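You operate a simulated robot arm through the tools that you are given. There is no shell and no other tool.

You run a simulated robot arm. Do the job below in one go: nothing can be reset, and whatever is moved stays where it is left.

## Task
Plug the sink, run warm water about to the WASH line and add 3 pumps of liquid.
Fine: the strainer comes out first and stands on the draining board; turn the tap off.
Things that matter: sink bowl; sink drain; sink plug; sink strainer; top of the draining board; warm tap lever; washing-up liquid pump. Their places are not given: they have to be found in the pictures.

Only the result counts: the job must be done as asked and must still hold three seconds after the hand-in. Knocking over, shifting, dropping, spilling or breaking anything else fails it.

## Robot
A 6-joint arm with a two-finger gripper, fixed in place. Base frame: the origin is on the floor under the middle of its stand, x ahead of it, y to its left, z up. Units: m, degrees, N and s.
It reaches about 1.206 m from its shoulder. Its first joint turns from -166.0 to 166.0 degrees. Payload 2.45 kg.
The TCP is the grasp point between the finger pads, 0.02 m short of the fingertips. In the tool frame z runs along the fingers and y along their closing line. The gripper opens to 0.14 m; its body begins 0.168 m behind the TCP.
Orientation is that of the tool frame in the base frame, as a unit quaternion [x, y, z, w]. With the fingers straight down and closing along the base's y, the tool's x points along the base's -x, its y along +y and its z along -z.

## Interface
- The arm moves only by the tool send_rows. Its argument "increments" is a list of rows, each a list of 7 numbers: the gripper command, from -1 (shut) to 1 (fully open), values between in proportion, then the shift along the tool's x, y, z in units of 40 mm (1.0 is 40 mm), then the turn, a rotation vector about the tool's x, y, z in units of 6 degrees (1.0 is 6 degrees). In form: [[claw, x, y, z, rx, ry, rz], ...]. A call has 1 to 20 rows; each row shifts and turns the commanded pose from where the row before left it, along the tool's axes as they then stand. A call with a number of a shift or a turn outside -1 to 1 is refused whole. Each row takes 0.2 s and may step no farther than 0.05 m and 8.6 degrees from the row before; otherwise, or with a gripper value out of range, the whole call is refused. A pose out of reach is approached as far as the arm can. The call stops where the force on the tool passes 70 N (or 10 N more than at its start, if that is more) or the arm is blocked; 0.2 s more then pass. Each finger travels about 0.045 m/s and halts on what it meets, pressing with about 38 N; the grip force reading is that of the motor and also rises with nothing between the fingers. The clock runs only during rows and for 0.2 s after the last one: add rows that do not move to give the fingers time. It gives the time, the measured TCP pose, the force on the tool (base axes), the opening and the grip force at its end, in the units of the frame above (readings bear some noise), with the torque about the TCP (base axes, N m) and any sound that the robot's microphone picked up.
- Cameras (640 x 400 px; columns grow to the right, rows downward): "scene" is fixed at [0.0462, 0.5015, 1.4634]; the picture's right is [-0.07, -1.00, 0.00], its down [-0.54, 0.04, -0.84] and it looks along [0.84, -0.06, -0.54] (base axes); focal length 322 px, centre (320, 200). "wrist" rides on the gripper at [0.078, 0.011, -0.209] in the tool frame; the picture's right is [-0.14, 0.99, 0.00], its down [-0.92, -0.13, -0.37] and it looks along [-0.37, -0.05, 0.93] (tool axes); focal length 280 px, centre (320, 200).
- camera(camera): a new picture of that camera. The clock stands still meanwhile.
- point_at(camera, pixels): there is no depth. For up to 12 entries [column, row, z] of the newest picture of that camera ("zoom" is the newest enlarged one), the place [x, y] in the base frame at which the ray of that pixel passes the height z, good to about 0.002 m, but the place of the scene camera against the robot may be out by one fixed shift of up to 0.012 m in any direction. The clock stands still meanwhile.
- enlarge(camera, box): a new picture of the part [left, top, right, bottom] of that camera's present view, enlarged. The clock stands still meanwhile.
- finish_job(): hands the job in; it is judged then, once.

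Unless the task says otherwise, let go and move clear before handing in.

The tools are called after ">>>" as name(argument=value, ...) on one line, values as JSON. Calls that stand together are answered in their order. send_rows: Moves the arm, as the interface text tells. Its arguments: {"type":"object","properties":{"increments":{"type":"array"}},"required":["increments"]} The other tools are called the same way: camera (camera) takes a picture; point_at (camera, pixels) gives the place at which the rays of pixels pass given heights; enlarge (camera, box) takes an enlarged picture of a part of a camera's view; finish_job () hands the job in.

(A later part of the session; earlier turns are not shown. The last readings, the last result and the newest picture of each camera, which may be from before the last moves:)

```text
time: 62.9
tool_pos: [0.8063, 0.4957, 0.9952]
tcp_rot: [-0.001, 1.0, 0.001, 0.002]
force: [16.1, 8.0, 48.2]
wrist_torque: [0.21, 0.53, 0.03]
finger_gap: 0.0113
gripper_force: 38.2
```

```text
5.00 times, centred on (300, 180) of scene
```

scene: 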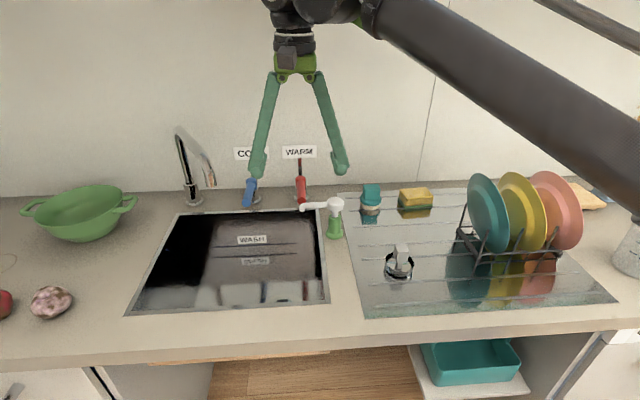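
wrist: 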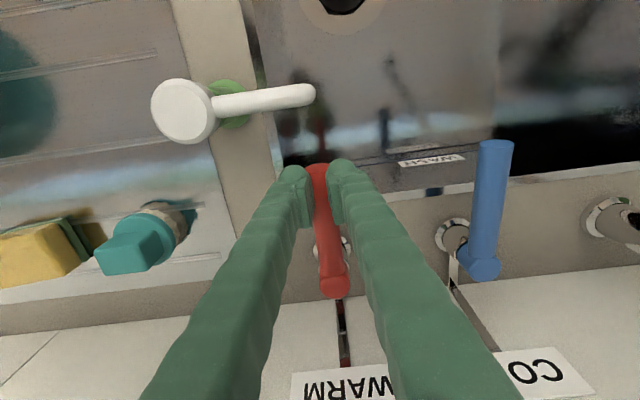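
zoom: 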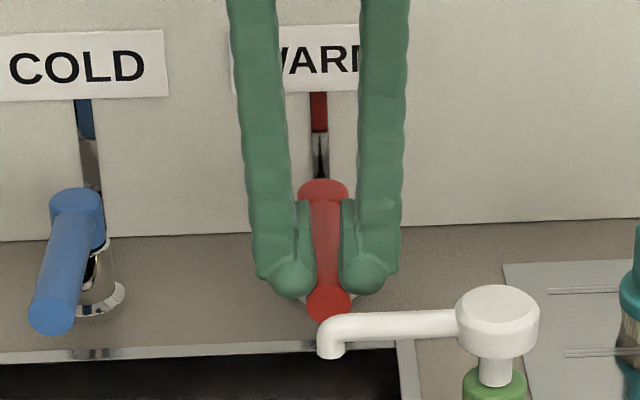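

The pads slid up over the round rod (gap 11 mm, squeezed out with 48 N), so I was gripping above its middle. I'll open, go lower, and grip again.

>>> send_rows(increments=[[-0.1, 0, 0, 0, 0, 0, 0], [-0.1, 0, 0, 0, 0, 0, 0], [-0.1, 0, 0, 0, 0, 0, 0], [-0.1, 0, 0, 0, 0, 0, 0], [-0.1, 0, 0, 0.4, 0, 0, 0], [-0.1, 0, 0, 0.3, 0, 0, 0], [-0.1, 0, 0, 0, 0, 0, 0]])

>>> camera(camera="wrist")

>>> enlarge(camera="scene", box=[240, 140, 360, 220])

```text
time: 64.5
tool_pos: [0.8076, 0.4946, 0.9674]
tcp_rot: [0.001, 1.0, 0.0, 0.001]
force: [-0.5, 0.0, 0.8]
wrist_torque: [-0.04, 0.02, 0.0]
finger_gap: 0.0631
gripper_force: 0.0
```

```text
taken
```

wrist: 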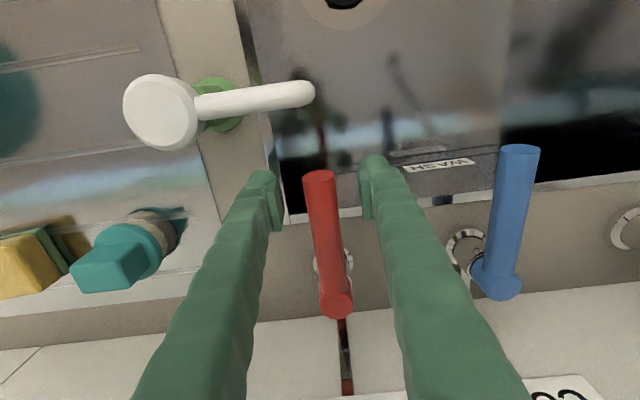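

```text
5.00 times, centred on (300, 180) of scene
```

zoom: 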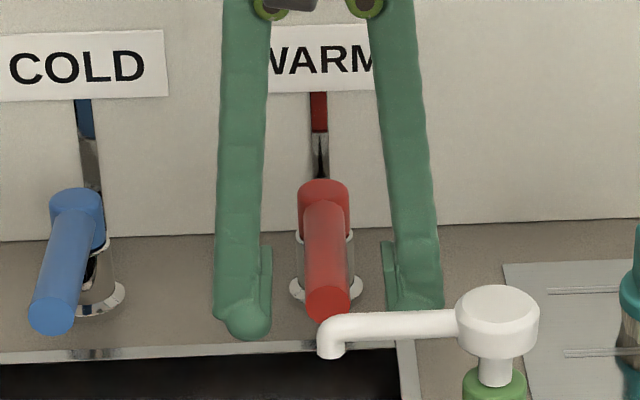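

The lever hasn't changed position, and the pads now sit around its full height. Closing again.

>>> send_rows(increments=[[-0.5, 0, 0, 0, 0, 0, 0], [-1, 0, 0, 0, 0, 0, 0], [-1, 0, 0, 0, 0, 0, 0], [-1, 0, 0, 0, 0, 0, 0], [-1, 0, 0, 0, 0, 0, 0], [-1, 0, 0, 0, 0, 0, 0]])

>>> send_rows(increments=[[-1, 0, 0, -0.06, 0, 0, 0], [-1, 0, 0, 0, 0, 0, 0]])

```text
time: 65.9
tool_pos: [0.8075, 0.4938, 0.9682]
tcp_rot: [0.0, 1.0, 0.0, 0.001]
force: [1.0, 3.6, 0.7]
wrist_torque: [0.01, 0.0, 0.11]
finger_gap: 0.0207
gripper_force: 44.8
```

```text
time: 66.5
tool_pos: [0.8072, 0.4958, 0.969]
tcp_rot: [-0.001, 1.0, 0.0, 0.0]
force: [-8.7, -4.4, -32.2]
wrist_torque: [-0.07, 0.09, -0.49]
finger_gap: 0.021
gripper_force: 45.2
```

Lifting is stiff (-32 N for 2 mm), so the lever doesn't hinge upward. I'll go back down and test a small sideways motion in +y.

>>> send_rows(increments=[[-1, 0, 0, 0.06, 0, 0, 0], [-1, 0, 0, 0, 0, 0, 0]])

>>> send_rows(increments=[[-1, 0, 0.06, 0, 0, 0, 0], [-1, 0, 0, 0, 0, 0, 0]])

```text
time: 67.1
tool_pos: [0.8081, 0.4957, 0.9695]
tcp_rot: [-0.001, 1.0, 0.001, 0.001]
force: [6.2, 6.9, 18.6]
wrist_torque: [0.0, 0.59, 0.17]
finger_gap: 0.0202
gripper_force: 45.2
```

```text
time: 67.7
tool_pos: [0.808, 0.4962, 0.9687]
tcp_rot: [0.002, 1.0, 0.001, 0.001]
force: [-0.7, -9.3, 32.9]
wrist_torque: [-0.1, 0.08, -0.82]
finger_gap: 0.0206
gripper_force: 44.6
```

The push in +y gives -9 N and a torque, unclear. I'll test the other way (-y).

>>> send_rows(increments=[[-1, 0, -0.06, -0.04, 0, 0, 0], [-1, 0, 0, 0, 0, 0, 0]])

>>> send_rows(increments=[[-1, 0, -0.06, 0, 0, 0, 0], [-1, 0, 0, 0, 0, 0, 0]])

>>> send_rows(increments=[[-1, 0, -0.06, 0, 0, 0, 0], [-1, 0, 0, 0, 0, 0, 0]])

>>> camera(camera="wrist")

```text
time: 68.3
tool_pos: [0.8087, 0.4957, 0.9685]
tcp_rot: [0.001, 1.0, 0.001, 0.001]
force: [-6.2, -6.5, 2.7]
wrist_torque: [-0.07, -0.76, -0.64]
finger_gap: 0.0206
gripper_force: 45.1
```

```text
time: 68.9
tool_pos: [0.8082, 0.4945, 0.969]
tcp_rot: [0.0, 1.0, 0.001, 0.001]
force: [-1.9, 11.5, 4.2]
wrist_torque: [0.02, -0.11, 0.14]
finger_gap: 0.0204
gripper_force: 45.5
```

```text
time: 69.5
tool_pos: [0.8076, 0.4936, 0.9688]
tcp_rot: [0.0, 1.0, 0.002, 0.001]
force: [18.9, 51.9, 27.6]
wrist_torque: [0.13, -0.24, 0.59]
finger_gap: 0.0209
gripper_force: 45.0
```

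```text
taken
```

wrist: 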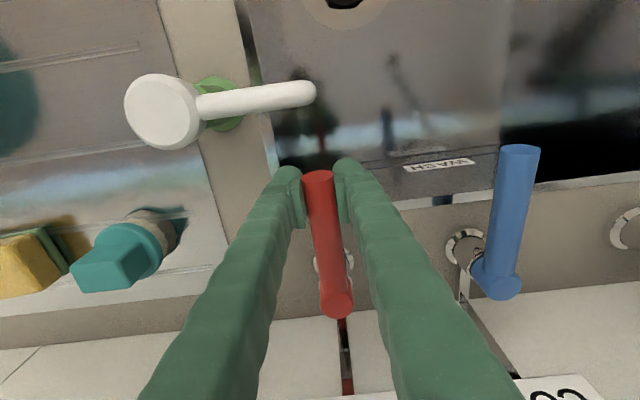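

-y is a hard stop (52 N). I'll go back and push further in +y, stepwise.

>>> send_rows(increments=[[-1, 0, 0.12, 0, 0, 0, 0], [-1, 0, 0, 0, 0, 0, 0]])

>>> send_rows(increments=[[-1, 0, 0.06, 0, 0, 0, 0], [-1, 0, 0, 0, 0, 0, 0]])

>>> send_rows(increments=[[-1, 0, 0.06, 0, 0, 0, 0], [-1, 0, 0, 0, 0, 0, 0]])

```text
time: 70.1
tool_pos: [0.807, 0.4953, 0.9683]
tcp_rot: [0.001, 1.0, 0.0, 0.001]
force: [9.4, 26.7, 15.2]
wrist_torque: [-0.02, -0.12, 0.46]
finger_gap: 0.0208
gripper_force: 45.4
```

```text
time: 70.7
tool_pos: [0.8077, 0.4961, 0.9675]
tcp_rot: [0.001, 1.0, -0.002, 0.0]
force: [-18.7, -12.8, -18.5]
wrist_torque: [-0.16, 0.33, -1.32]
finger_gap: 0.0208
gripper_force: 44.6
```

```text
time: 71.3
tool_pos: [0.8086, 0.4996, 0.9677]
tcp_rot: [0.001, 1.0, 0.001, 0.001]
force: [-12.3, -15.0, -11.8]
wrist_torque: [-0.11, 0.13, -1.6]
finger_gap: 0.0219
gripper_force: 44.6
```

In +y the lever yields (moved 5 mm at only 15 N, with a twisting torque from my fixed hand angle). So it swings toward +y; I'll turn the hand along with it in arc steps about its pivot.

>>> send_rows(increments=[[-1, 0, 0, 0, 0, 0, 0.5], [-1, 0, 0, 0, 0, 0, 0]])

>>> send_rows(increments=[[-1, -0.01, 0.24, 0, 0, 0, 1], [-1, 0, 0, 0, 0, 0, 0]])

>>> camera(camera="wrist")

>>> enlarge(camera="scene", box=[160, 120, 360, 250])

```text
time: 71.9
tool_pos: [0.8073, 0.5015, 0.9675]
tcp_rot: [0.026, 1.0, 0.001, 0.001]
force: [8.8, -2.1, 5.9]
wrist_torque: [-0.02, -0.62, -0.17]
finger_gap: 0.0204
gripper_force: 44.6
```

```text
time: 72.5
tool_pos: [0.8088, 0.5114, 0.9685]
tcp_rot: [0.079, 0.997, 0.0, 0.001]
force: [24.5, 10.8, 16.5]
wrist_torque: [0.16, -0.62, 1.44]
finger_gap: 0.0208
gripper_force: 45.2
```

```text
taken
```

wrist: 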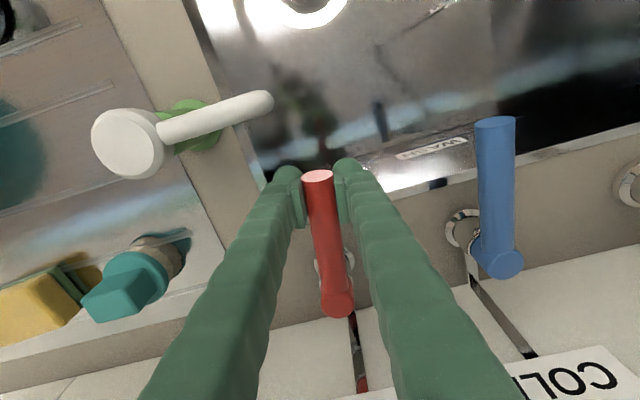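

```text
3.08 times, centred on (260, 185) of scene
```

zoom: 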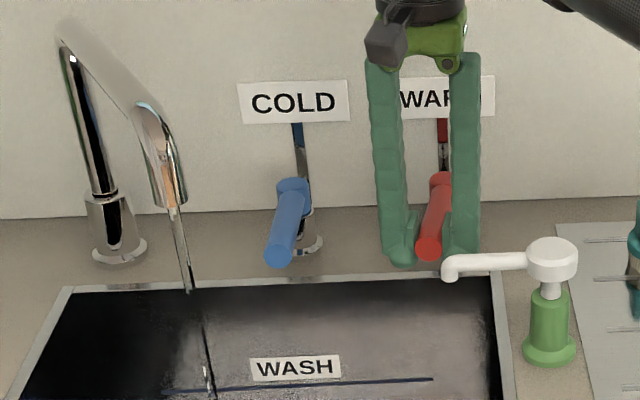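

Water is running from the spout into the bowl (scene zoom 185,250) with the lever at about 9°. I'll hold here a couple of seconds and watch the level.

>>> send_rows(increments=[[-1, 0, 0, 0, 0, 0, 0], [-1, 0, 0, 0, 0, 0, 0], [-1, 0, 0, 0, 0, 0, 0], [-1, 0, 0, 0, 0, 0, 0], [-1, 0, 0, 0, 0, 0, 0]])

>>> camera(camera="scene")

>>> enlarge(camera="scene", box=[110, 190, 350, 330])

```text
time: 73.7
tool_pos: [0.8082, 0.5103, 0.9687]
tcp_rot: [0.078, 0.997, 0.001, 0.0]
force: [26.6, 10.8, 17.2]
wrist_torque: [0.09, -0.11, 1.57]
finger_gap: 0.0209
gripper_force: 44.9
```

```text
taken
```

scene: 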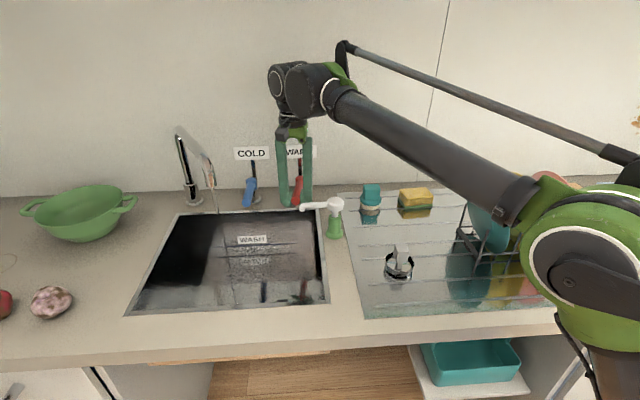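

```text
2.67 times, centred on (230, 260) of scene
```

zoom: 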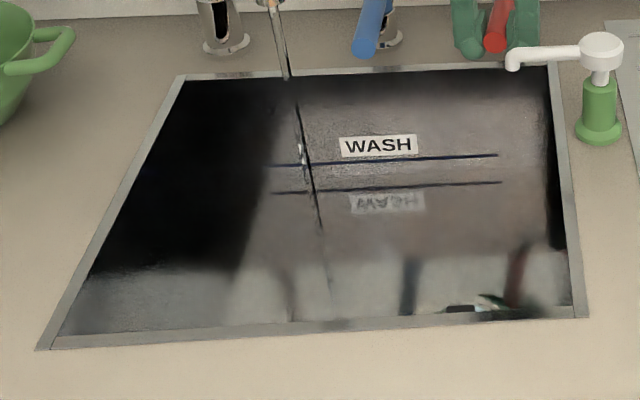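

The reflection of the WASH line (zoom y 187) sits below the real line (y 160). I'll work out the heights of both on the far wall.

>>> point_at(camera="scene", pixels=[[254.4, 244.3, 0.74], [254.4, 244.3, 0.76], [254.4, 244.3, 0.78], [254.4, 244.3, 0.8], [254.4, 244.3, 0.82], [255.1, 254.4, 0.74], [255.1, 254.4, 0.76], [255.1, 254.4, 0.78], [255, 217, 0.9], [260, 214, 0.9]])

>>> camera(camera="wrist")

>>> enlarge(camera="wrist", box=[200, 0, 640, 210])

```text
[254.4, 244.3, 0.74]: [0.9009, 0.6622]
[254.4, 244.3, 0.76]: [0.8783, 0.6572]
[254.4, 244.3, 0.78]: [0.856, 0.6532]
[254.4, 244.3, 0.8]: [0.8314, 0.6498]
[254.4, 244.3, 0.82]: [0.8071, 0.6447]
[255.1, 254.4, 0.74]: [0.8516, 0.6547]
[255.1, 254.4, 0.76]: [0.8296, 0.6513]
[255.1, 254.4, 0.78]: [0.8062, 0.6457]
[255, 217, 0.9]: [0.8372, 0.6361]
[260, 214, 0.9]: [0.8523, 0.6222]
```

```text
taken
```

wrist: 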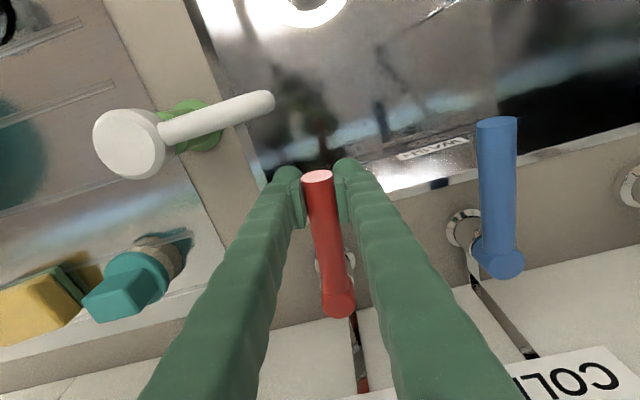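

```text
1.45 times, centred on (420, 105) of wrist
```

zoom: 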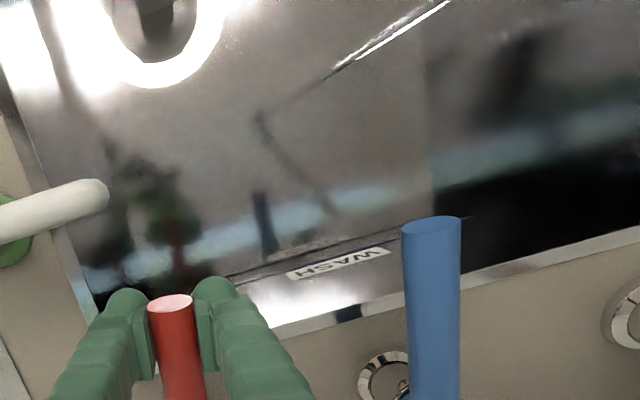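

The WASH line is about 2–3 cm above the bowl floor, so the gap between line and reflection (about 10 px now) will shrink to zero at the line. I'll take a fixed enlarged view as a gauge, and open the lever a little more.

>>> enlarge(camera="scene", box=[200, 220, 300, 280])

>>> send_rows(increments=[[-1, -0.01, 0.24, 0, 0, 0, 1], [-1, -0.01, 0.24, 0, 0, 0, 1], [-1, 0, 0, 0, 0, 0, 0]])

>>> enlarge(camera="scene", box=[200, 220, 300, 280])

>>> enlarge(camera="scene", box=[160, 120, 360, 250])

```text
6.40 times, centred on (250, 250) of scene
```

zoom: 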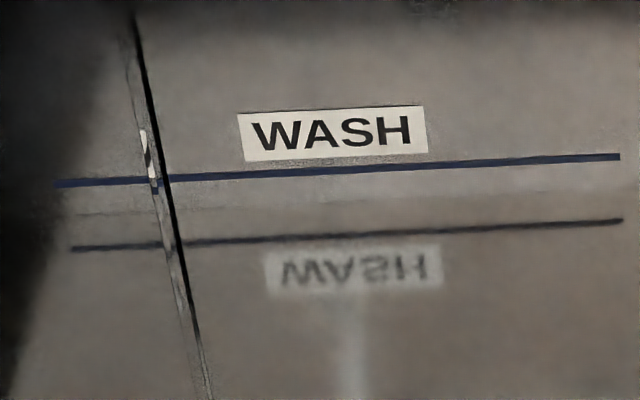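

```text
time: 74.5
tool_pos: [0.8125, 0.5294, 0.9685]
tcp_rot: [0.183, 0.983, 0.0, 0.0]
force: [15.8, 10.5, 14.7]
wrist_torque: [0.16, 0.13, 1.57]
finger_gap: 0.0215
gripper_force: 44.8
```

```text
6.40 times, centred on (250, 250) of scene
```

zoom: 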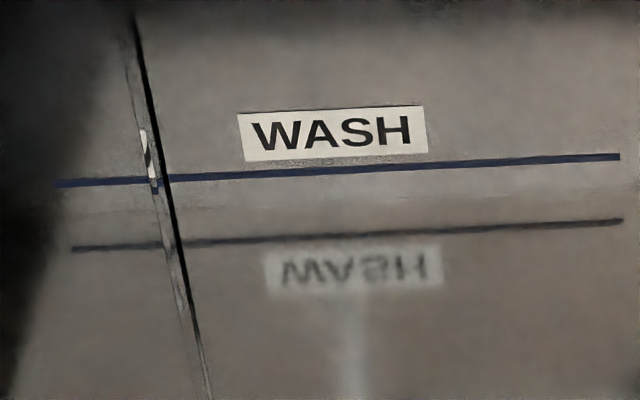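

```text
3.08 times, centred on (260, 185) of scene
```

zoom: 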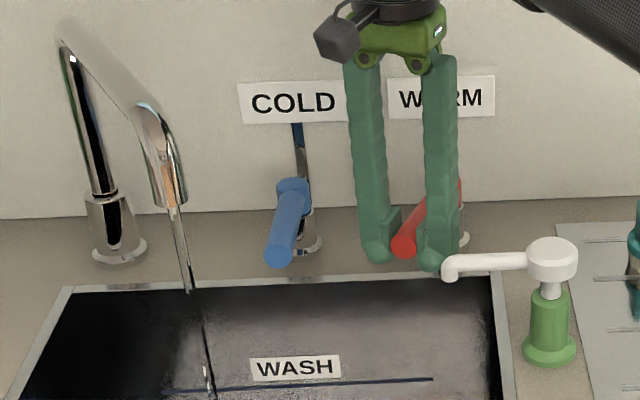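

The lever is at about 21°, flow a bit stronger. The gauge gap is about 63 zoom px. Waiting 3 s to measure the rate.

>>> send_rows(increments=[[-1, 0, 0, 0, 0, 0, 0], [-1, 0, 0, 0, 0, 0, 0], [-1, 0, 0, 0, 0, 0, 0], [-1, 0, 0, 0, 0, 0, 0], [-1, 0, 0, 0, 0, 0, 0], [-1, 0, 0, 0, 0, 0, 0], [-1, 0, 0, 0, 0, 0, 0], [-1, 0, 0, 0, 0, 0, 0], [-1, 0, 0, 0, 0, 0, 0], [-1, 0, 0, 0, 0, 0, 0], [-1, 0, 0, 0, 0, 0, 0], [-1, 0, 0, 0, 0, 0, 0], [-1, 0, 0, 0, 0, 0, 0], [-1, 0, 0, 0, 0, 0, 0]])

>>> enlarge(camera="scene", box=[200, 220, 300, 280])

>>> camera(camera="scene")

```text
time: 77.5
tool_pos: [0.8127, 0.5297, 0.9686]
tcp_rot: [0.182, 0.983, 0.001, -0.001]
force: [5.7, 13.6, 7.5]
wrist_torque: [0.11, -0.07, 1.59]
finger_gap: 0.0216
gripper_force: 45.2
```

```text
6.40 times, centred on (250, 250) of scene
```

zoom: 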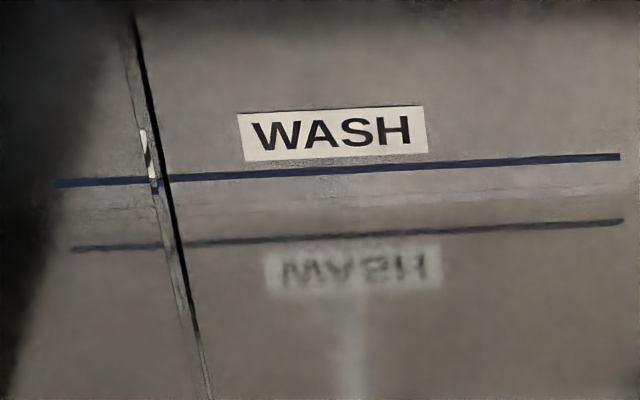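

```text
taken
```

scene: 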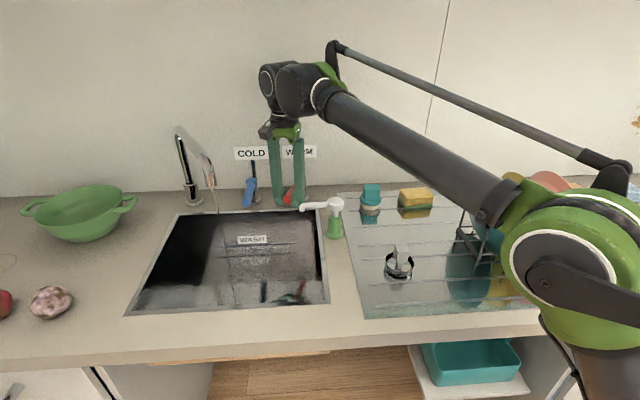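

No visible rise yet, though the wrist picture shows a reflective film on the floor. I'll open further to about 39° and wait.

>>> send_rows(increments=[[-1, -0.01, 0.24, 0, 0, 0, 1], [-1, -0.01, 0.24, 0, 0, 0, 1], [-1, -0.01, 0.24, 0, 0, 0, 1], [-1, 0, 0, 0, 0, 0, 0], [-1, 0, 0, 0, 0, 0, 0], [-1, 0, 0, 0, 0, 0, 0], [-1, 0, 0, 0, 0, 0, 0], [-1, 0, 0, 0, 0, 0, 0], [-1, 0, 0, 0, 0, 0, 0]])

>>> enlarge(camera="scene", box=[200, 220, 300, 280])

>>> camera(camera="wrist")

>>> camera(camera="scene")

```text
time: 79.5
tool_pos: [0.8266, 0.5559, 0.9675]
tcp_rot: [0.333, 0.943, 0.001, 0.0]
force: [-9.1, 23.8, 1.5]
wrist_torque: [0.12, 0.04, 1.6]
finger_gap: 0.0232
gripper_force: 45.1
```

```text
6.40 times, centred on (250, 250) of scene
```

zoom: 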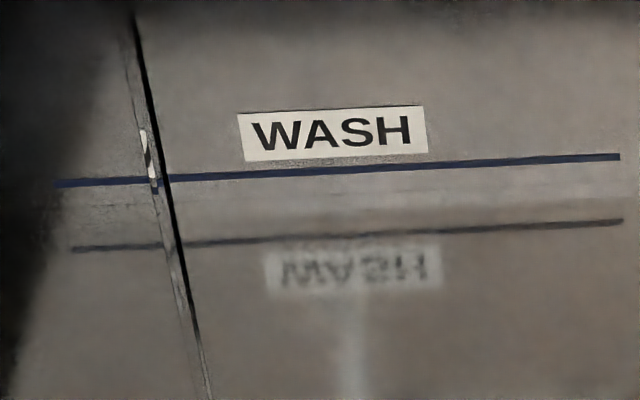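

```text
taken
```

wrist: 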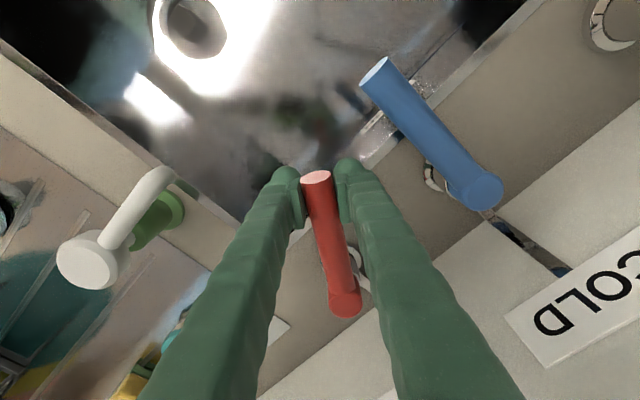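

```text
taken
```

scene: 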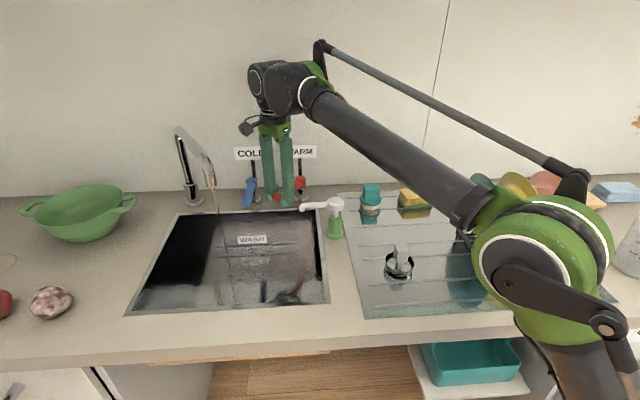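

The gap is still unchanged, so I need to check whether water is collecting or draining past the plug. Enlarging the drain in the wrist view.

>>> enlarge(camera="wrist", box=[130, 0, 270, 90])

>>> enlarge(camera="wrist", box=[340, 0, 560, 180])

>>> enlarge(camera="scene", box=[110, 190, 350, 330])

```text
4.44 times, centred on (200, 45) of wrist
```

zoom: 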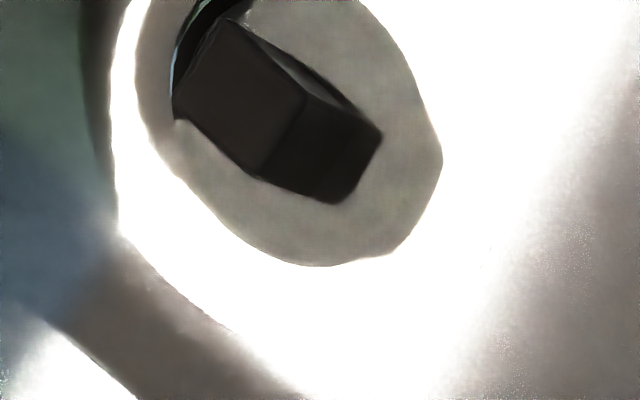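

```text
2.22 times, centred on (450, 90) of wrist
```

zoom: 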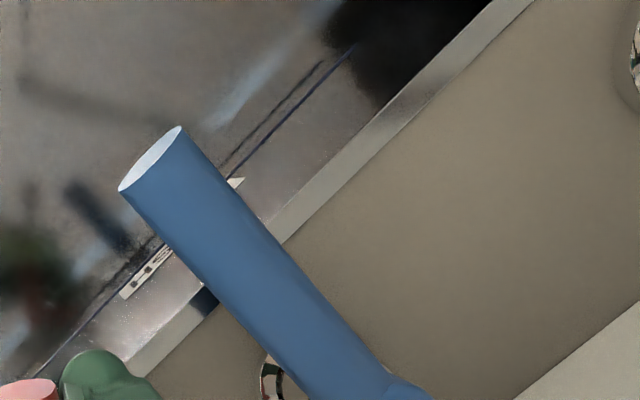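

```text
2.67 times, centred on (230, 260) of scene
```

zoom: 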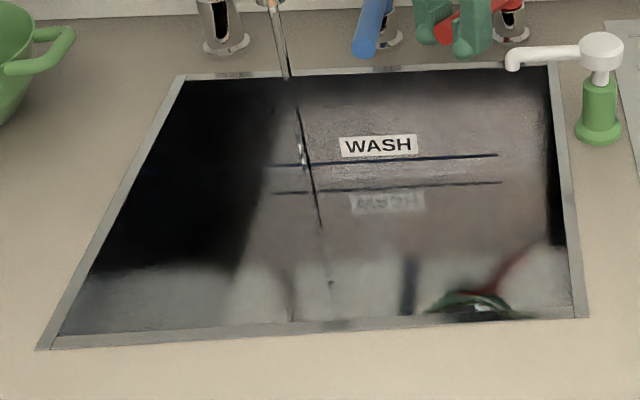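

The plug is in place and the lever open, but the level can't be judged from this. I'll wait 3 s more and look very closely at the wall just under the WASH line.

>>> enlarge(camera="scene", box=[240, 235, 300, 270])

>>> send_rows(increments=[[-1, 0, 0, 0, 0, 0, 0], [-1, 0, 0, 0, 0, 0, 0], [-1, 0, 0, 0, 0, 0, 0], [-1, 0, 0, 0, 0, 0, 0], [-1, 0, 0, 0, 0, 0, 0], [-1, 0, 0, 0, 0, 0, 0], [-1, 0, 0, 0, 0, 0, 0], [-1, 0, 0, 0, 0, 0, 0], [-1, 0, 0, 0, 0, 0, 0], [-1, 0, 0, 0, 0, 0, 0], [-1, 0, 0, 0, 0, 0, 0], [-1, 0, 0, 0, 0, 0, 0], [-1, 0, 0, 0, 0, 0, 0], [-1, 0, 0, 0, 0, 0, 0]])

>>> enlarge(camera="scene", box=[240, 235, 300, 270])

>>> enlarge(camera="scene", box=[110, 190, 350, 330])

```text
10.67 times, centred on (270, 252) of scene
```

zoom: 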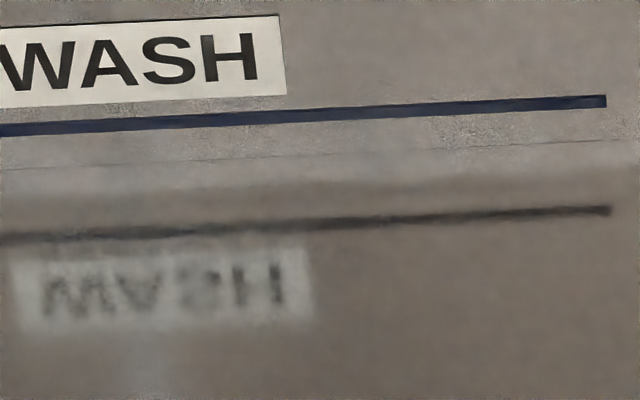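

```text
time: 82.5
tool_pos: [0.8258, 0.5555, 0.9676]
tcp_rot: [0.334, 0.943, 0.001, 0.001]
force: [-12.9, 27.5, -1.2]
wrist_torque: [0.01, -0.07, 1.71]
finger_gap: 0.0231
gripper_force: 44.7
```

```text
10.67 times, centred on (270, 252) of scene
```

zoom: 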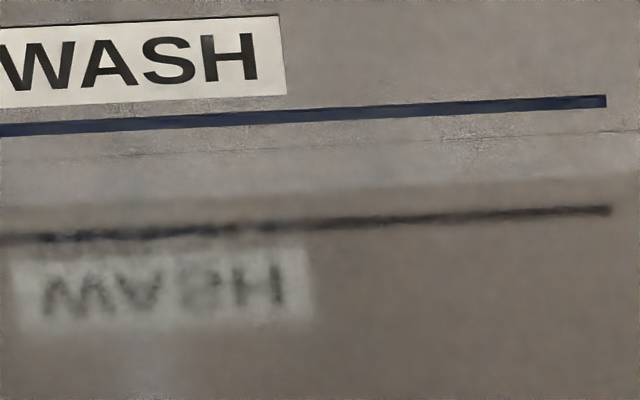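

```text
2.67 times, centred on (230, 260) of scene
```

zoom: 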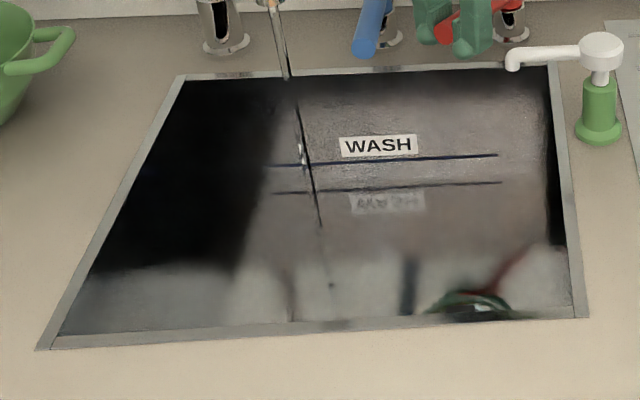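

A faint waterline on the wall is visible and rising: at zoom column 600 it went from y 143 to 135 in 3 s, with the WASH line at y 101. About 11 s remain at this flow; I'll wait 4 s and re-measure.

>>> send_rows(increments=[[-1, 0, 0, 0, 0, 0, 0], [-1, 0, 0, 0, 0, 0, 0], [-1, 0, 0, 0, 0, 0, 0], [-1, 0, 0, 0, 0, 0, 0], [-1, 0, 0, 0, 0, 0, 0], [-1, 0, 0, 0, 0, 0, 0], [-1, 0, 0, 0, 0, 0, 0], [-1, 0, 0, 0, 0, 0, 0], [-1, 0, 0, 0, 0, 0, 0], [-1, 0, 0, 0, 0, 0, 0], [-1, 0, 0, 0, 0, 0, 0], [-1, 0, 0, 0, 0, 0, 0], [-1, 0, 0, 0, 0, 0, 0], [-1, 0, 0, 0, 0, 0, 0], [-1, 0, 0, 0, 0, 0, 0], [-1, 0, 0, 0, 0, 0, 0], [-1, 0, 0, 0, 0, 0, 0], [-1, 0, 0, 0, 0, 0, 0], [-1, 0, 0, 0, 0, 0, 0]])

>>> enlarge(camera="scene", box=[240, 235, 300, 270])

>>> enlarge(camera="scene", box=[255, 238, 295, 262])

```text
time: 86.5
tool_pos: [0.8258, 0.5558, 0.9681]
tcp_rot: [0.333, 0.943, 0.0, 0.0]
force: [-8.7, 25.0, 0.3]
wrist_torque: [0.07, -0.06, 1.71]
finger_gap: 0.0232
gripper_force: 45.0
```

```text
10.67 times, centred on (270, 252) of scene
```

zoom: 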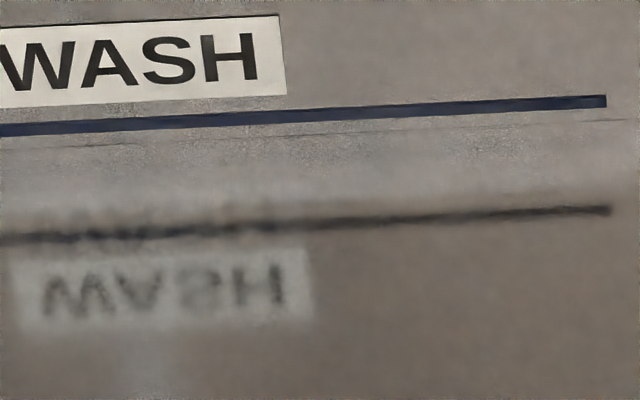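

```text
16.00 times, centred on (275, 250) of scene
```

zoom: 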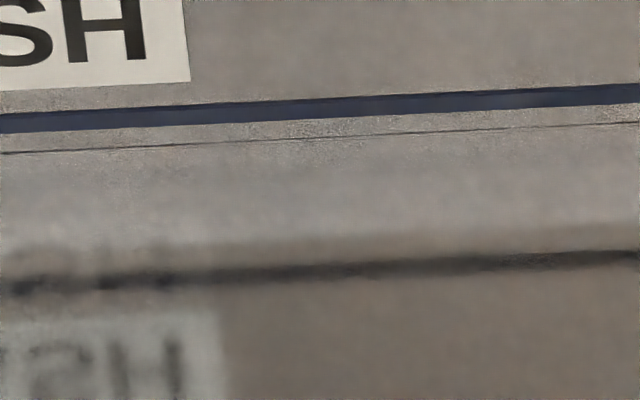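

The waterline is now about 21 zoom px below the WASH line and rising about 3.3 px/s, so roughly 6 s remain. Waiting 3.4 s and measuring again.

>>> send_rows(increments=[[-1, 0, 0, 0, 0, 0, 0], [-1, 0, 0, 0, 0, 0, 0], [-1, 0, 0, 0, 0, 0, 0], [-1, 0, 0, 0, 0, 0, 0], [-1, 0, 0, 0, 0, 0, 0], [-1, 0, 0, 0, 0, 0, 0], [-1, 0, 0, 0, 0, 0, 0], [-1, 0, 0, 0, 0, 0, 0], [-1, 0, 0, 0, 0, 0, 0], [-1, 0, 0, 0, 0, 0, 0], [-1, 0, 0, 0, 0, 0, 0], [-1, 0, 0, 0, 0, 0, 0], [-1, 0, 0, 0, 0, 0, 0], [-1, 0, 0, 0, 0, 0, 0], [-1, 0, 0, 0, 0, 0, 0], [-1, 0, 0, 0, 0, 0, 0]])

>>> enlarge(camera="scene", box=[255, 238, 295, 262])

```text
time: 89.9
tool_pos: [0.8262, 0.5556, 0.9672]
tcp_rot: [0.333, 0.943, 0.001, 0.0]
force: [-1.9, 20.6, 1.9]
wrist_torque: [0.02, -0.12, 1.67]
finger_gap: 0.0233
gripper_force: 45.0
```

```text
16.00 times, centred on (275, 250) of scene
```

zoom: 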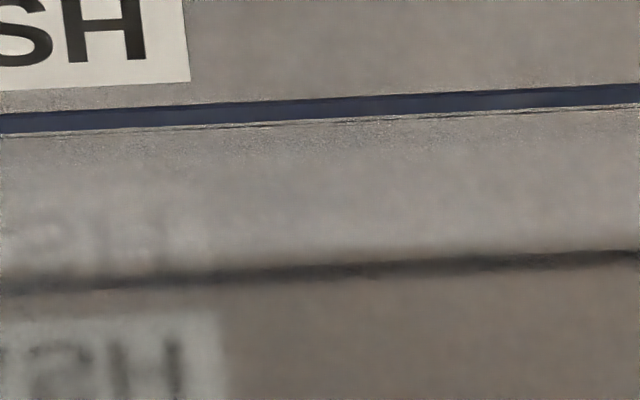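

The waterline is about 13 px (3 mm) under the WASH line at 4.6 px/s. I'll hold 2 s more, then swing the lever back along its arc to shut, all in one call.

>>> send_rows(increments=[[-1, 0, 0, 0, 0, 0, 0], [-1, 0, 0, 0, 0, 0, 0], [-1, 0, 0, 0, 0, 0, 0], [-1, 0, 0, 0, 0, 0, 0], [-1, 0, 0, 0, 0, 0, 0], [-1, 0, 0, 0, 0, 0, 0], [-1, 0, 0, 0, 0, 0, 0], [-1, 0, 0, 0, 0, 0, 0], [-1, 0, 0, 0, 0, 0, 0], [-1, 0, 0, 0, 0, 0, 0], [-1, -0.01, -0.24, 0, 0, 0, -1], [-1, -0.01, -0.24, 0, 0, 0, -1], [-1, -0.01, -0.24, 0, 0, 0, -1], [-1, -0.01, -0.24, 0, 0, 0, -1], [-1, -0.01, -0.24, 0, 0, 0, -1], [-1, -0.01, -0.24, 0, 0, 0, -1], [-1, 0, -0.14, 0, 0, 0, -0.5], [-1, 0, 0, 0, 0, 0, 0]])

>>> enlarge(camera="scene", box=[255, 238, 295, 262])

>>> enlarge(camera="scene", box=[160, 120, 360, 250])

>>> camera(camera="wrist")

```text
time: 93.7
tool_pos: [0.8063, 0.4946, 0.9668]
tcp_rot: [0.0, 1.0, 0.001, 0.001]
force: [30.5, 5.9, -5.3]
wrist_torque: [-0.02, -0.2, 0.11]
finger_gap: 0.0203
gripper_force: 45.3
```

```text
16.00 times, centred on (275, 250) of scene
```

zoom: 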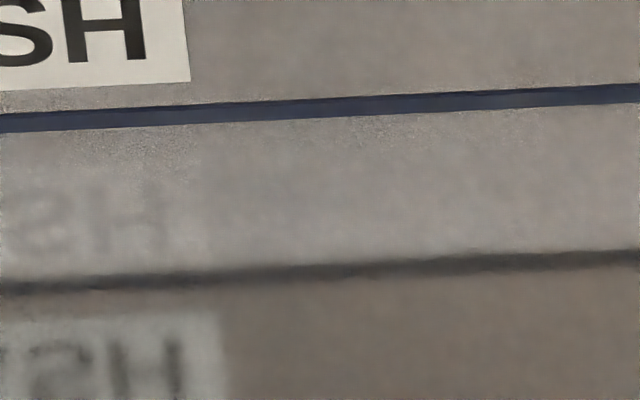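

```text
3.08 times, centred on (260, 185) of scene
```

zoom: 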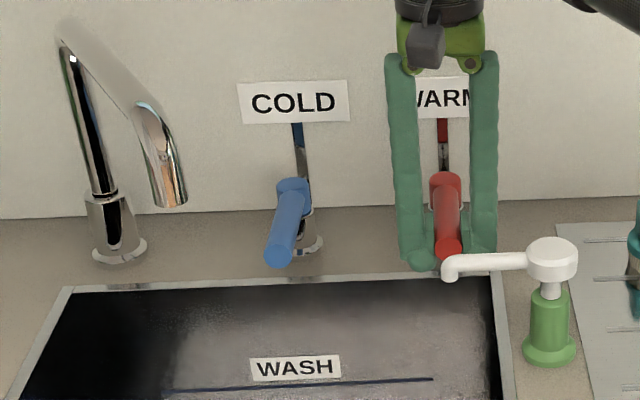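

```text
taken
```

wrist: 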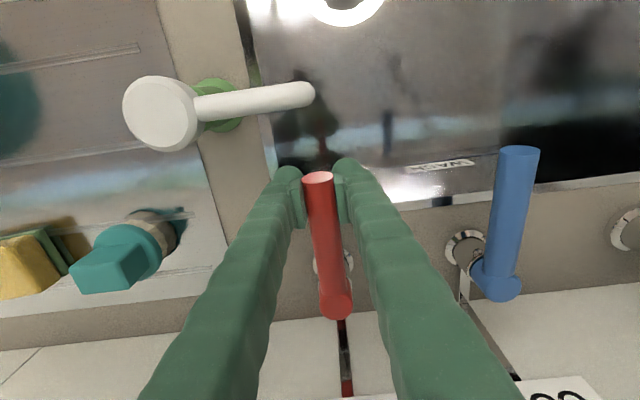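

The stream has stopped and the waterline coincides with the WASH line. I'll nudge the lever lightly against its stop to be sure it's shut, then relax and open the fingers.

>>> send_rows(increments=[[-1, -0.04, -0.04, 0, 0, 0, 0], [-1, 0, 0, 0, 0, 0, 0]])

```text
time: 94.3
tool_pos: [0.8052, 0.4953, 0.9669]
tcp_rot: [-0.001, 1.0, 0.0, -0.002]
force: [8.8, 5.4, -19.1]
wrist_torque: [-0.03, 0.12, 0.02]
finger_gap: 0.0205
gripper_force: 45.2
```

Only 5 N in y so far; one more 2 mm nudge to feel the stop.

>>> send_rows(increments=[[-1, 0, -0.05, 0, 0, 0, 0], [-1, 0, 0, 0, 0, 0, 0]])

```text
time: 94.9
tool_pos: [0.8056, 0.4948, 0.9681]
tcp_rot: [-0.001, 1.0, 0.001, 0.0]
force: [7.9, 33.6, 2.8]
wrist_torque: [-0.04, 0.36, 0.57]
finger_gap: 0.0206
gripper_force: 45.1
```

The stop is felt (34 N in y), so the tap is shut. Relaxing, opening, and rising straight up.

>>> send_rows(increments=[[-1, 0, 0.05, 0, 0, 0, 0], [-0.5, 0, 0, 0, 0, 0, 0], [-0.1, 0, 0, 0, 0, 0, 0], [-0.1, 0, 0, 0, 0, 0, 0], [-0.1, 0, 0, 0, 0, 0, 0], [-0.1, 0, 0, -0.5, 0, 0, 0], [-0.1, 0, 0, -1, 0, 0, 0], [-0.1, 0, 0, -1, 0, 0, 0], [-0.1, 0, 0, -1, 0, 0, 0], [-0.1, 0, 0, 0, 0, 0, 0]])

>>> camera(camera="wrist")

>>> camera(camera="scene")

>>> enlarge(camera="scene", box=[110, 190, 350, 330])

```text
time: 97.1
tool_pos: [0.8074, 0.4942, 1.1093]
tcp_rot: [0.0, 1.0, 0.0, 0.001]
force: [-0.8, -0.5, -0.1]
wrist_torque: [0.02, -0.01, 0.01]
finger_gap: 0.0628
gripper_force: 0.1
```

```text
taken
```

wrist: 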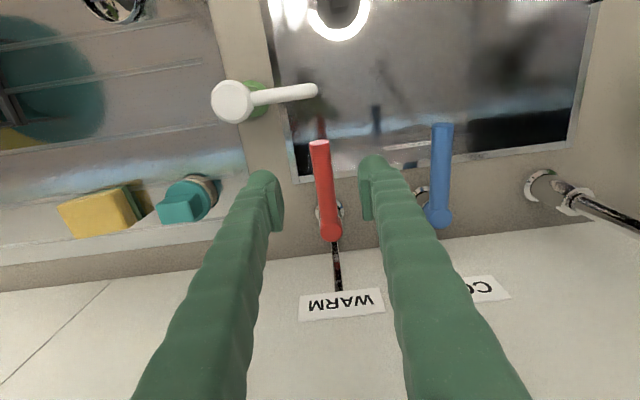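

```text
taken
```

scene: 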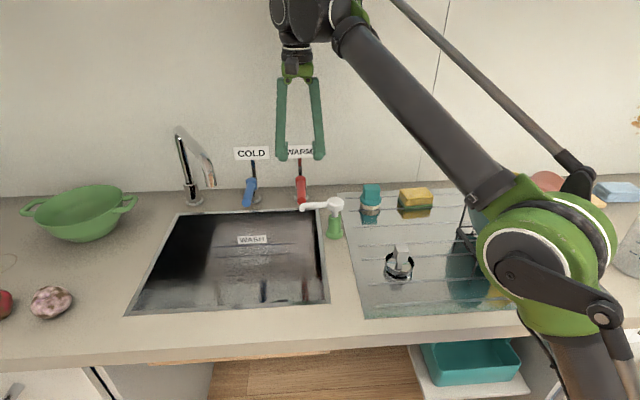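

```text
2.67 times, centred on (230, 260) of scene
```

zoom: 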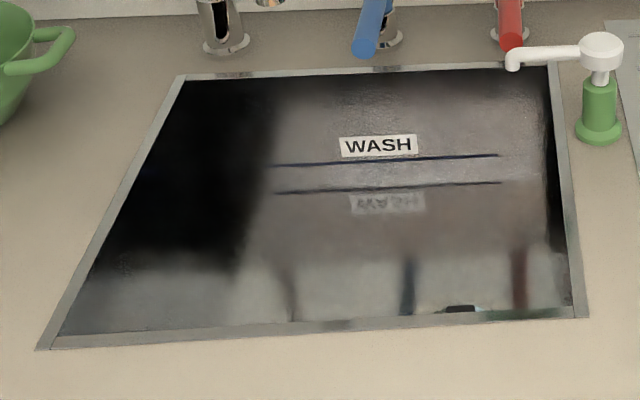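

The tap is off with no stream, and the water is at the line. Next the pump: I'll pin down its head (wrist about 232,101).

>>> enlarge(camera="wrist", box=[190, 60, 330, 140])

>>> enlarge(camera="scene", box=[290, 185, 360, 245])

```text
4.57 times, centred on (260, 100) of wrist
```

zoom: 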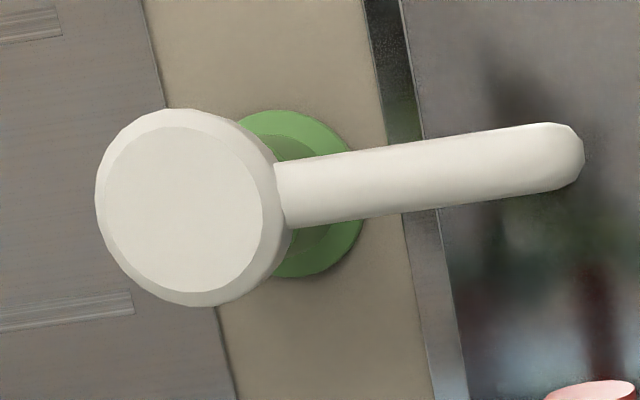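

```text
6.67 times, centred on (325, 215) of scene
```

zoom: 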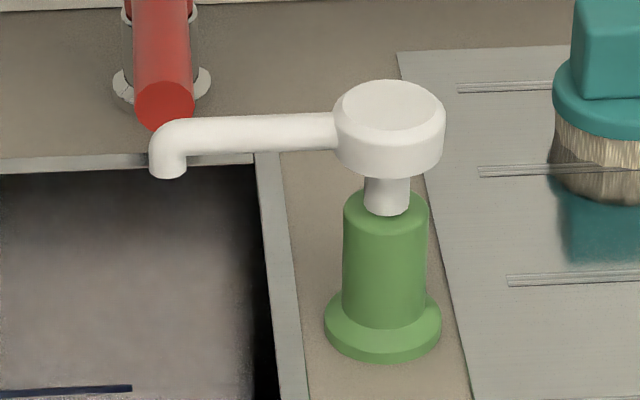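

Top-face centre: scene (335.8,201.1), wrist (230,102.2). Triangulating the head's height.

>>> point_at(camera="wrist", pixels=[[230, 102.2, 1.0], [230, 102.2, 1.01], [230, 102.2, 1.02], [230, 102.2, 1.03]])

>>> point_at(camera="scene", pixels=[[335.8, 201.05, 1.0], [335.8, 201.05, 1.01], [335.8, 201.05, 1.02], [335.8, 201.05, 1.03]])

```text
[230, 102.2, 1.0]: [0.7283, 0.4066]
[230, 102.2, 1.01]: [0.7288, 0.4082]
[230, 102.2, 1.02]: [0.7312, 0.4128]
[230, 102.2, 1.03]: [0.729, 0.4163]
```

```text
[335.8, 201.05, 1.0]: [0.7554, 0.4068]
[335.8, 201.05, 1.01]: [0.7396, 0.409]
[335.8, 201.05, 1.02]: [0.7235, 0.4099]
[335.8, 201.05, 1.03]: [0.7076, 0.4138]
```

The head's top is at about (0.729, 0.410, 1.015). I'll shut the fingers and position above it.

>>> send_rows(increments=[[-1, 0, 0, -0.2, 0, 0, 0], [-1, 0.65, -0.7, 0, 0, 0, 0], [-1, 0.65, -0.7, 0, 0, 0, 0], [-1, 0.65, -0.7, 0, 0, 0, 0], [-1, 0, 0, 0.5, 0, 0, 0], [-1, 0, 0, 0.3, 0, 0, 0], [-1, 0, 0, 0, 0, 0, 0]])

>>> camera(camera="wrist")

>>> enlarge(camera="scene", box=[280, 150, 400, 250])

```text
time: 98.7
tool_pos: [0.7301, 0.4079, 1.0853]
tcp_rot: [0.001, 1.0, 0.001, 0.001]
force: [0.1, 0.9, 0.4]
wrist_torque: [-0.01, -0.03, 0.0]
finger_gap: 0.0
gripper_force: 29.0
```

```text
taken
```

wrist: 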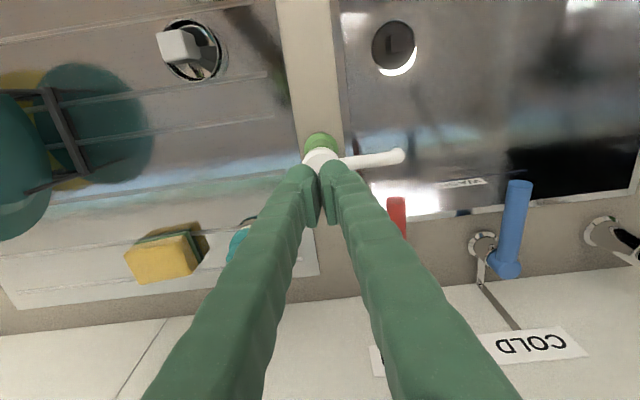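

```text
4.00 times, centred on (340, 200) of scene
```

zoom: 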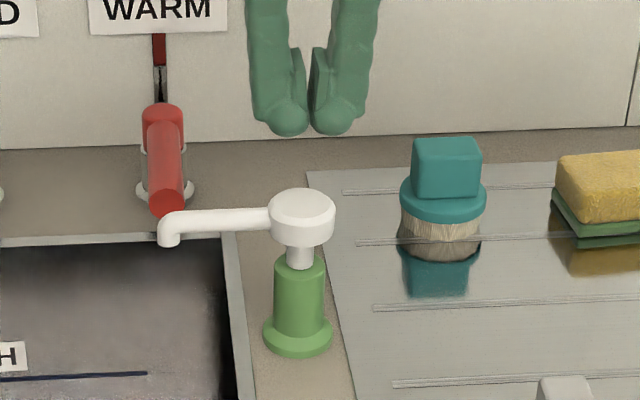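

The fingers hang almost over the head, about 3 mm too far in -y. I'll correct and descend toward it.

>>> send_rows(increments=[[-1, 0, 0.08, 0.4, 0, 0, 0], [-1, 0, 0, 0.5, 0, 0, 0], [-1, 0, 0, 0, 0, 0, 0]])

>>> enlarge(camera="scene", box=[280, 150, 400, 250])

>>> enlarge(camera="wrist", box=[270, 110, 430, 210])

```text
time: 99.5
tool_pos: [0.7283, 0.413, 1.0495]
tcp_rot: [0.0, 1.0, 0.001, 0.001]
force: [-1.1, 0.4, 0.0]
wrist_torque: [0.01, -0.02, 0.05]
finger_gap: 0.0
gripper_force: 29.1
```

```text
4.00 times, centred on (340, 200) of scene
```

zoom: 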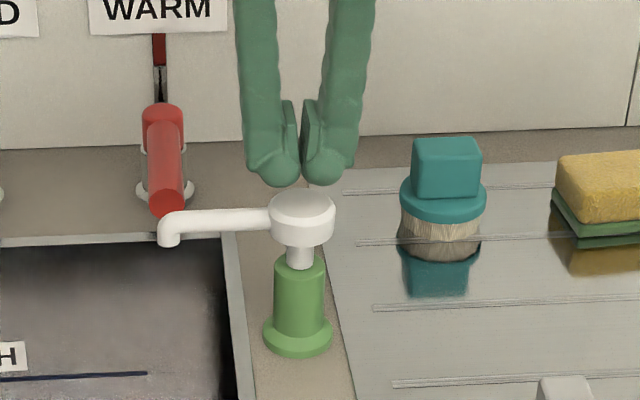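

```text
4.00 times, centred on (350, 160) of wrist
```

zoom: 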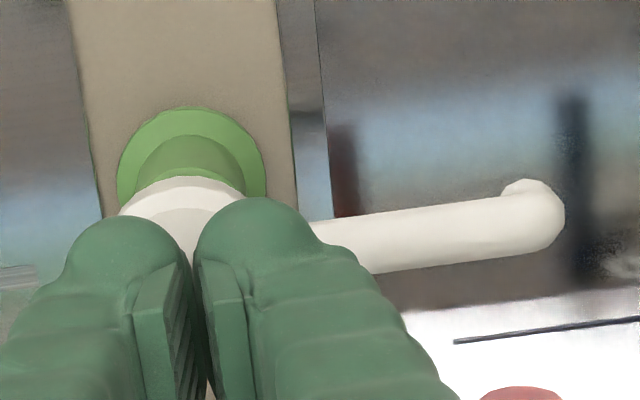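

The seam of the fingers is over the head's centre (scene zoom 302,205). Descending in small steps to feel the pump.

>>> send_rows(increments=[[-1, 0, 0, 0.2, 0, 0, 0], [-1, 0, 0, 0.1, 0, 0, 0], [-1, 0, 0, 0, 0, 0, 0]])

>>> send_rows(increments=[[-1, 0, 0, 0.08, 0, 0, 0], [-1, 0, 0, 0, 0, 0, 0]])

>>> enlarge(camera="scene", box=[280, 150, 400, 250])

```text
time: 100.3
tool_pos: [0.7304, 0.4134, 1.0368]
tcp_rot: [0.0, 1.0, 0.001, 0.001]
force: [-0.8, 0.0, 0.1]
wrist_torque: [-0.02, -0.01, 0.0]
finger_gap: 0.0002
gripper_force: 29.6
```

```text
time: 100.9
tool_pos: [0.7296, 0.412, 1.0327]
tcp_rot: [0.0, 1.0, 0.0, 0.0]
force: [0.5, -0.6, -0.4]
wrist_torque: [-0.01, 0.0, 0.01]
finger_gap: 0.0
gripper_force: 29.0
```

```text
4.00 times, centred on (340, 200) of scene
```

zoom: 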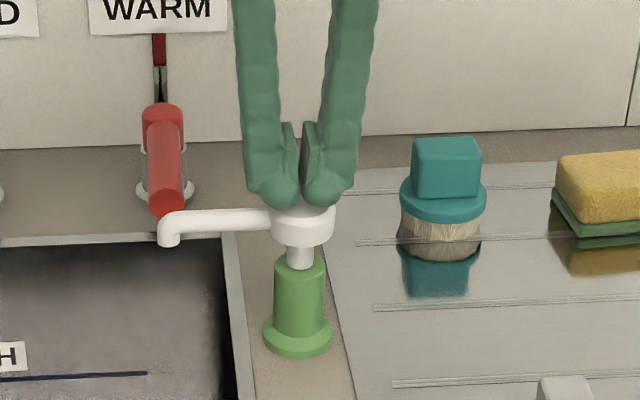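

Not yet touching (about 0 N) at z 1.033, nearly on the head. Continuing.

>>> send_rows(increments=[[-1, 0, 0, 0.08, 0, 0, 0], [-1, 0, 0, 0, 0, 0, 0]])

>>> send_rows(increments=[[-1, 0, 0, 0.08, 0, 0, 0], [-1, 0, 0, 0, 0, 0, 0]])

>>> enlarge(camera="scene", box=[280, 150, 400, 250])

```text
time: 101.5
tool_pos: [0.7292, 0.4117, 1.0313]
tcp_rot: [0.0, 1.0, 0.001, 0.001]
force: [0.1, 0.8, -0.2]
wrist_torque: [-0.01, -0.01, -0.02]
finger_gap: 0.0
gripper_force: 29.5
```

```text
time: 102.1
tool_pos: [0.7295, 0.4128, 1.027]
tcp_rot: [0.0, 1.0, 0.0, 0.001]
force: [0.4, 0.3, 0.1]
wrist_torque: [0.02, 0.02, 0.0]
finger_gap: 0.006
gripper_force: 29.6
```

```text
4.00 times, centred on (340, 200) of scene
```

zoom: 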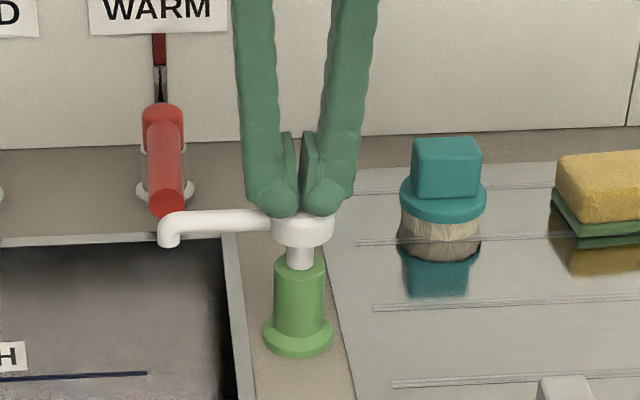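

Gap opened to 6 mm as the tips touch the head, still nearly no force. Pressing further in 4 mm steps.

>>> send_rows(increments=[[-1, 0, 0, 0.1, 0, 0, 0], [-1, 0, 0, 0, 0, 0, 0]])

>>> enlarge(camera="scene", box=[280, 150, 400, 250])

>>> enlarge(camera="wrist", box=[270, 110, 430, 210])

```text
time: 102.7
tool_pos: [0.7289, 0.4136, 1.0239]
tcp_rot: [0.0, 1.0, 0.001, 0.001]
force: [-0.7, -1.9, 2.9]
wrist_torque: [-0.06, 0.0, 0.01]
finger_gap: 0.0058
gripper_force: 29.4
```

```text
4.00 times, centred on (340, 200) of scene
```

zoom: 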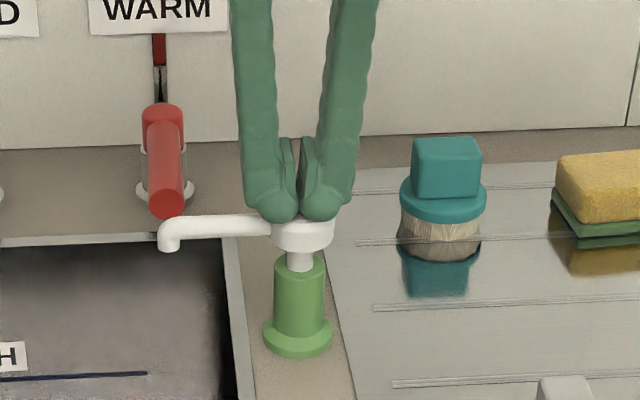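

```text
4.00 times, centred on (350, 160) of wrist
```

zoom: 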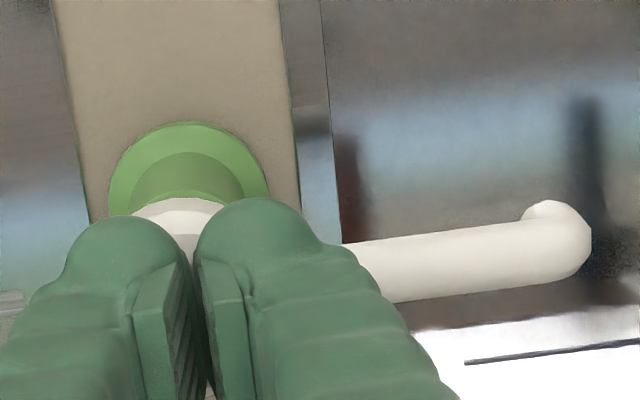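

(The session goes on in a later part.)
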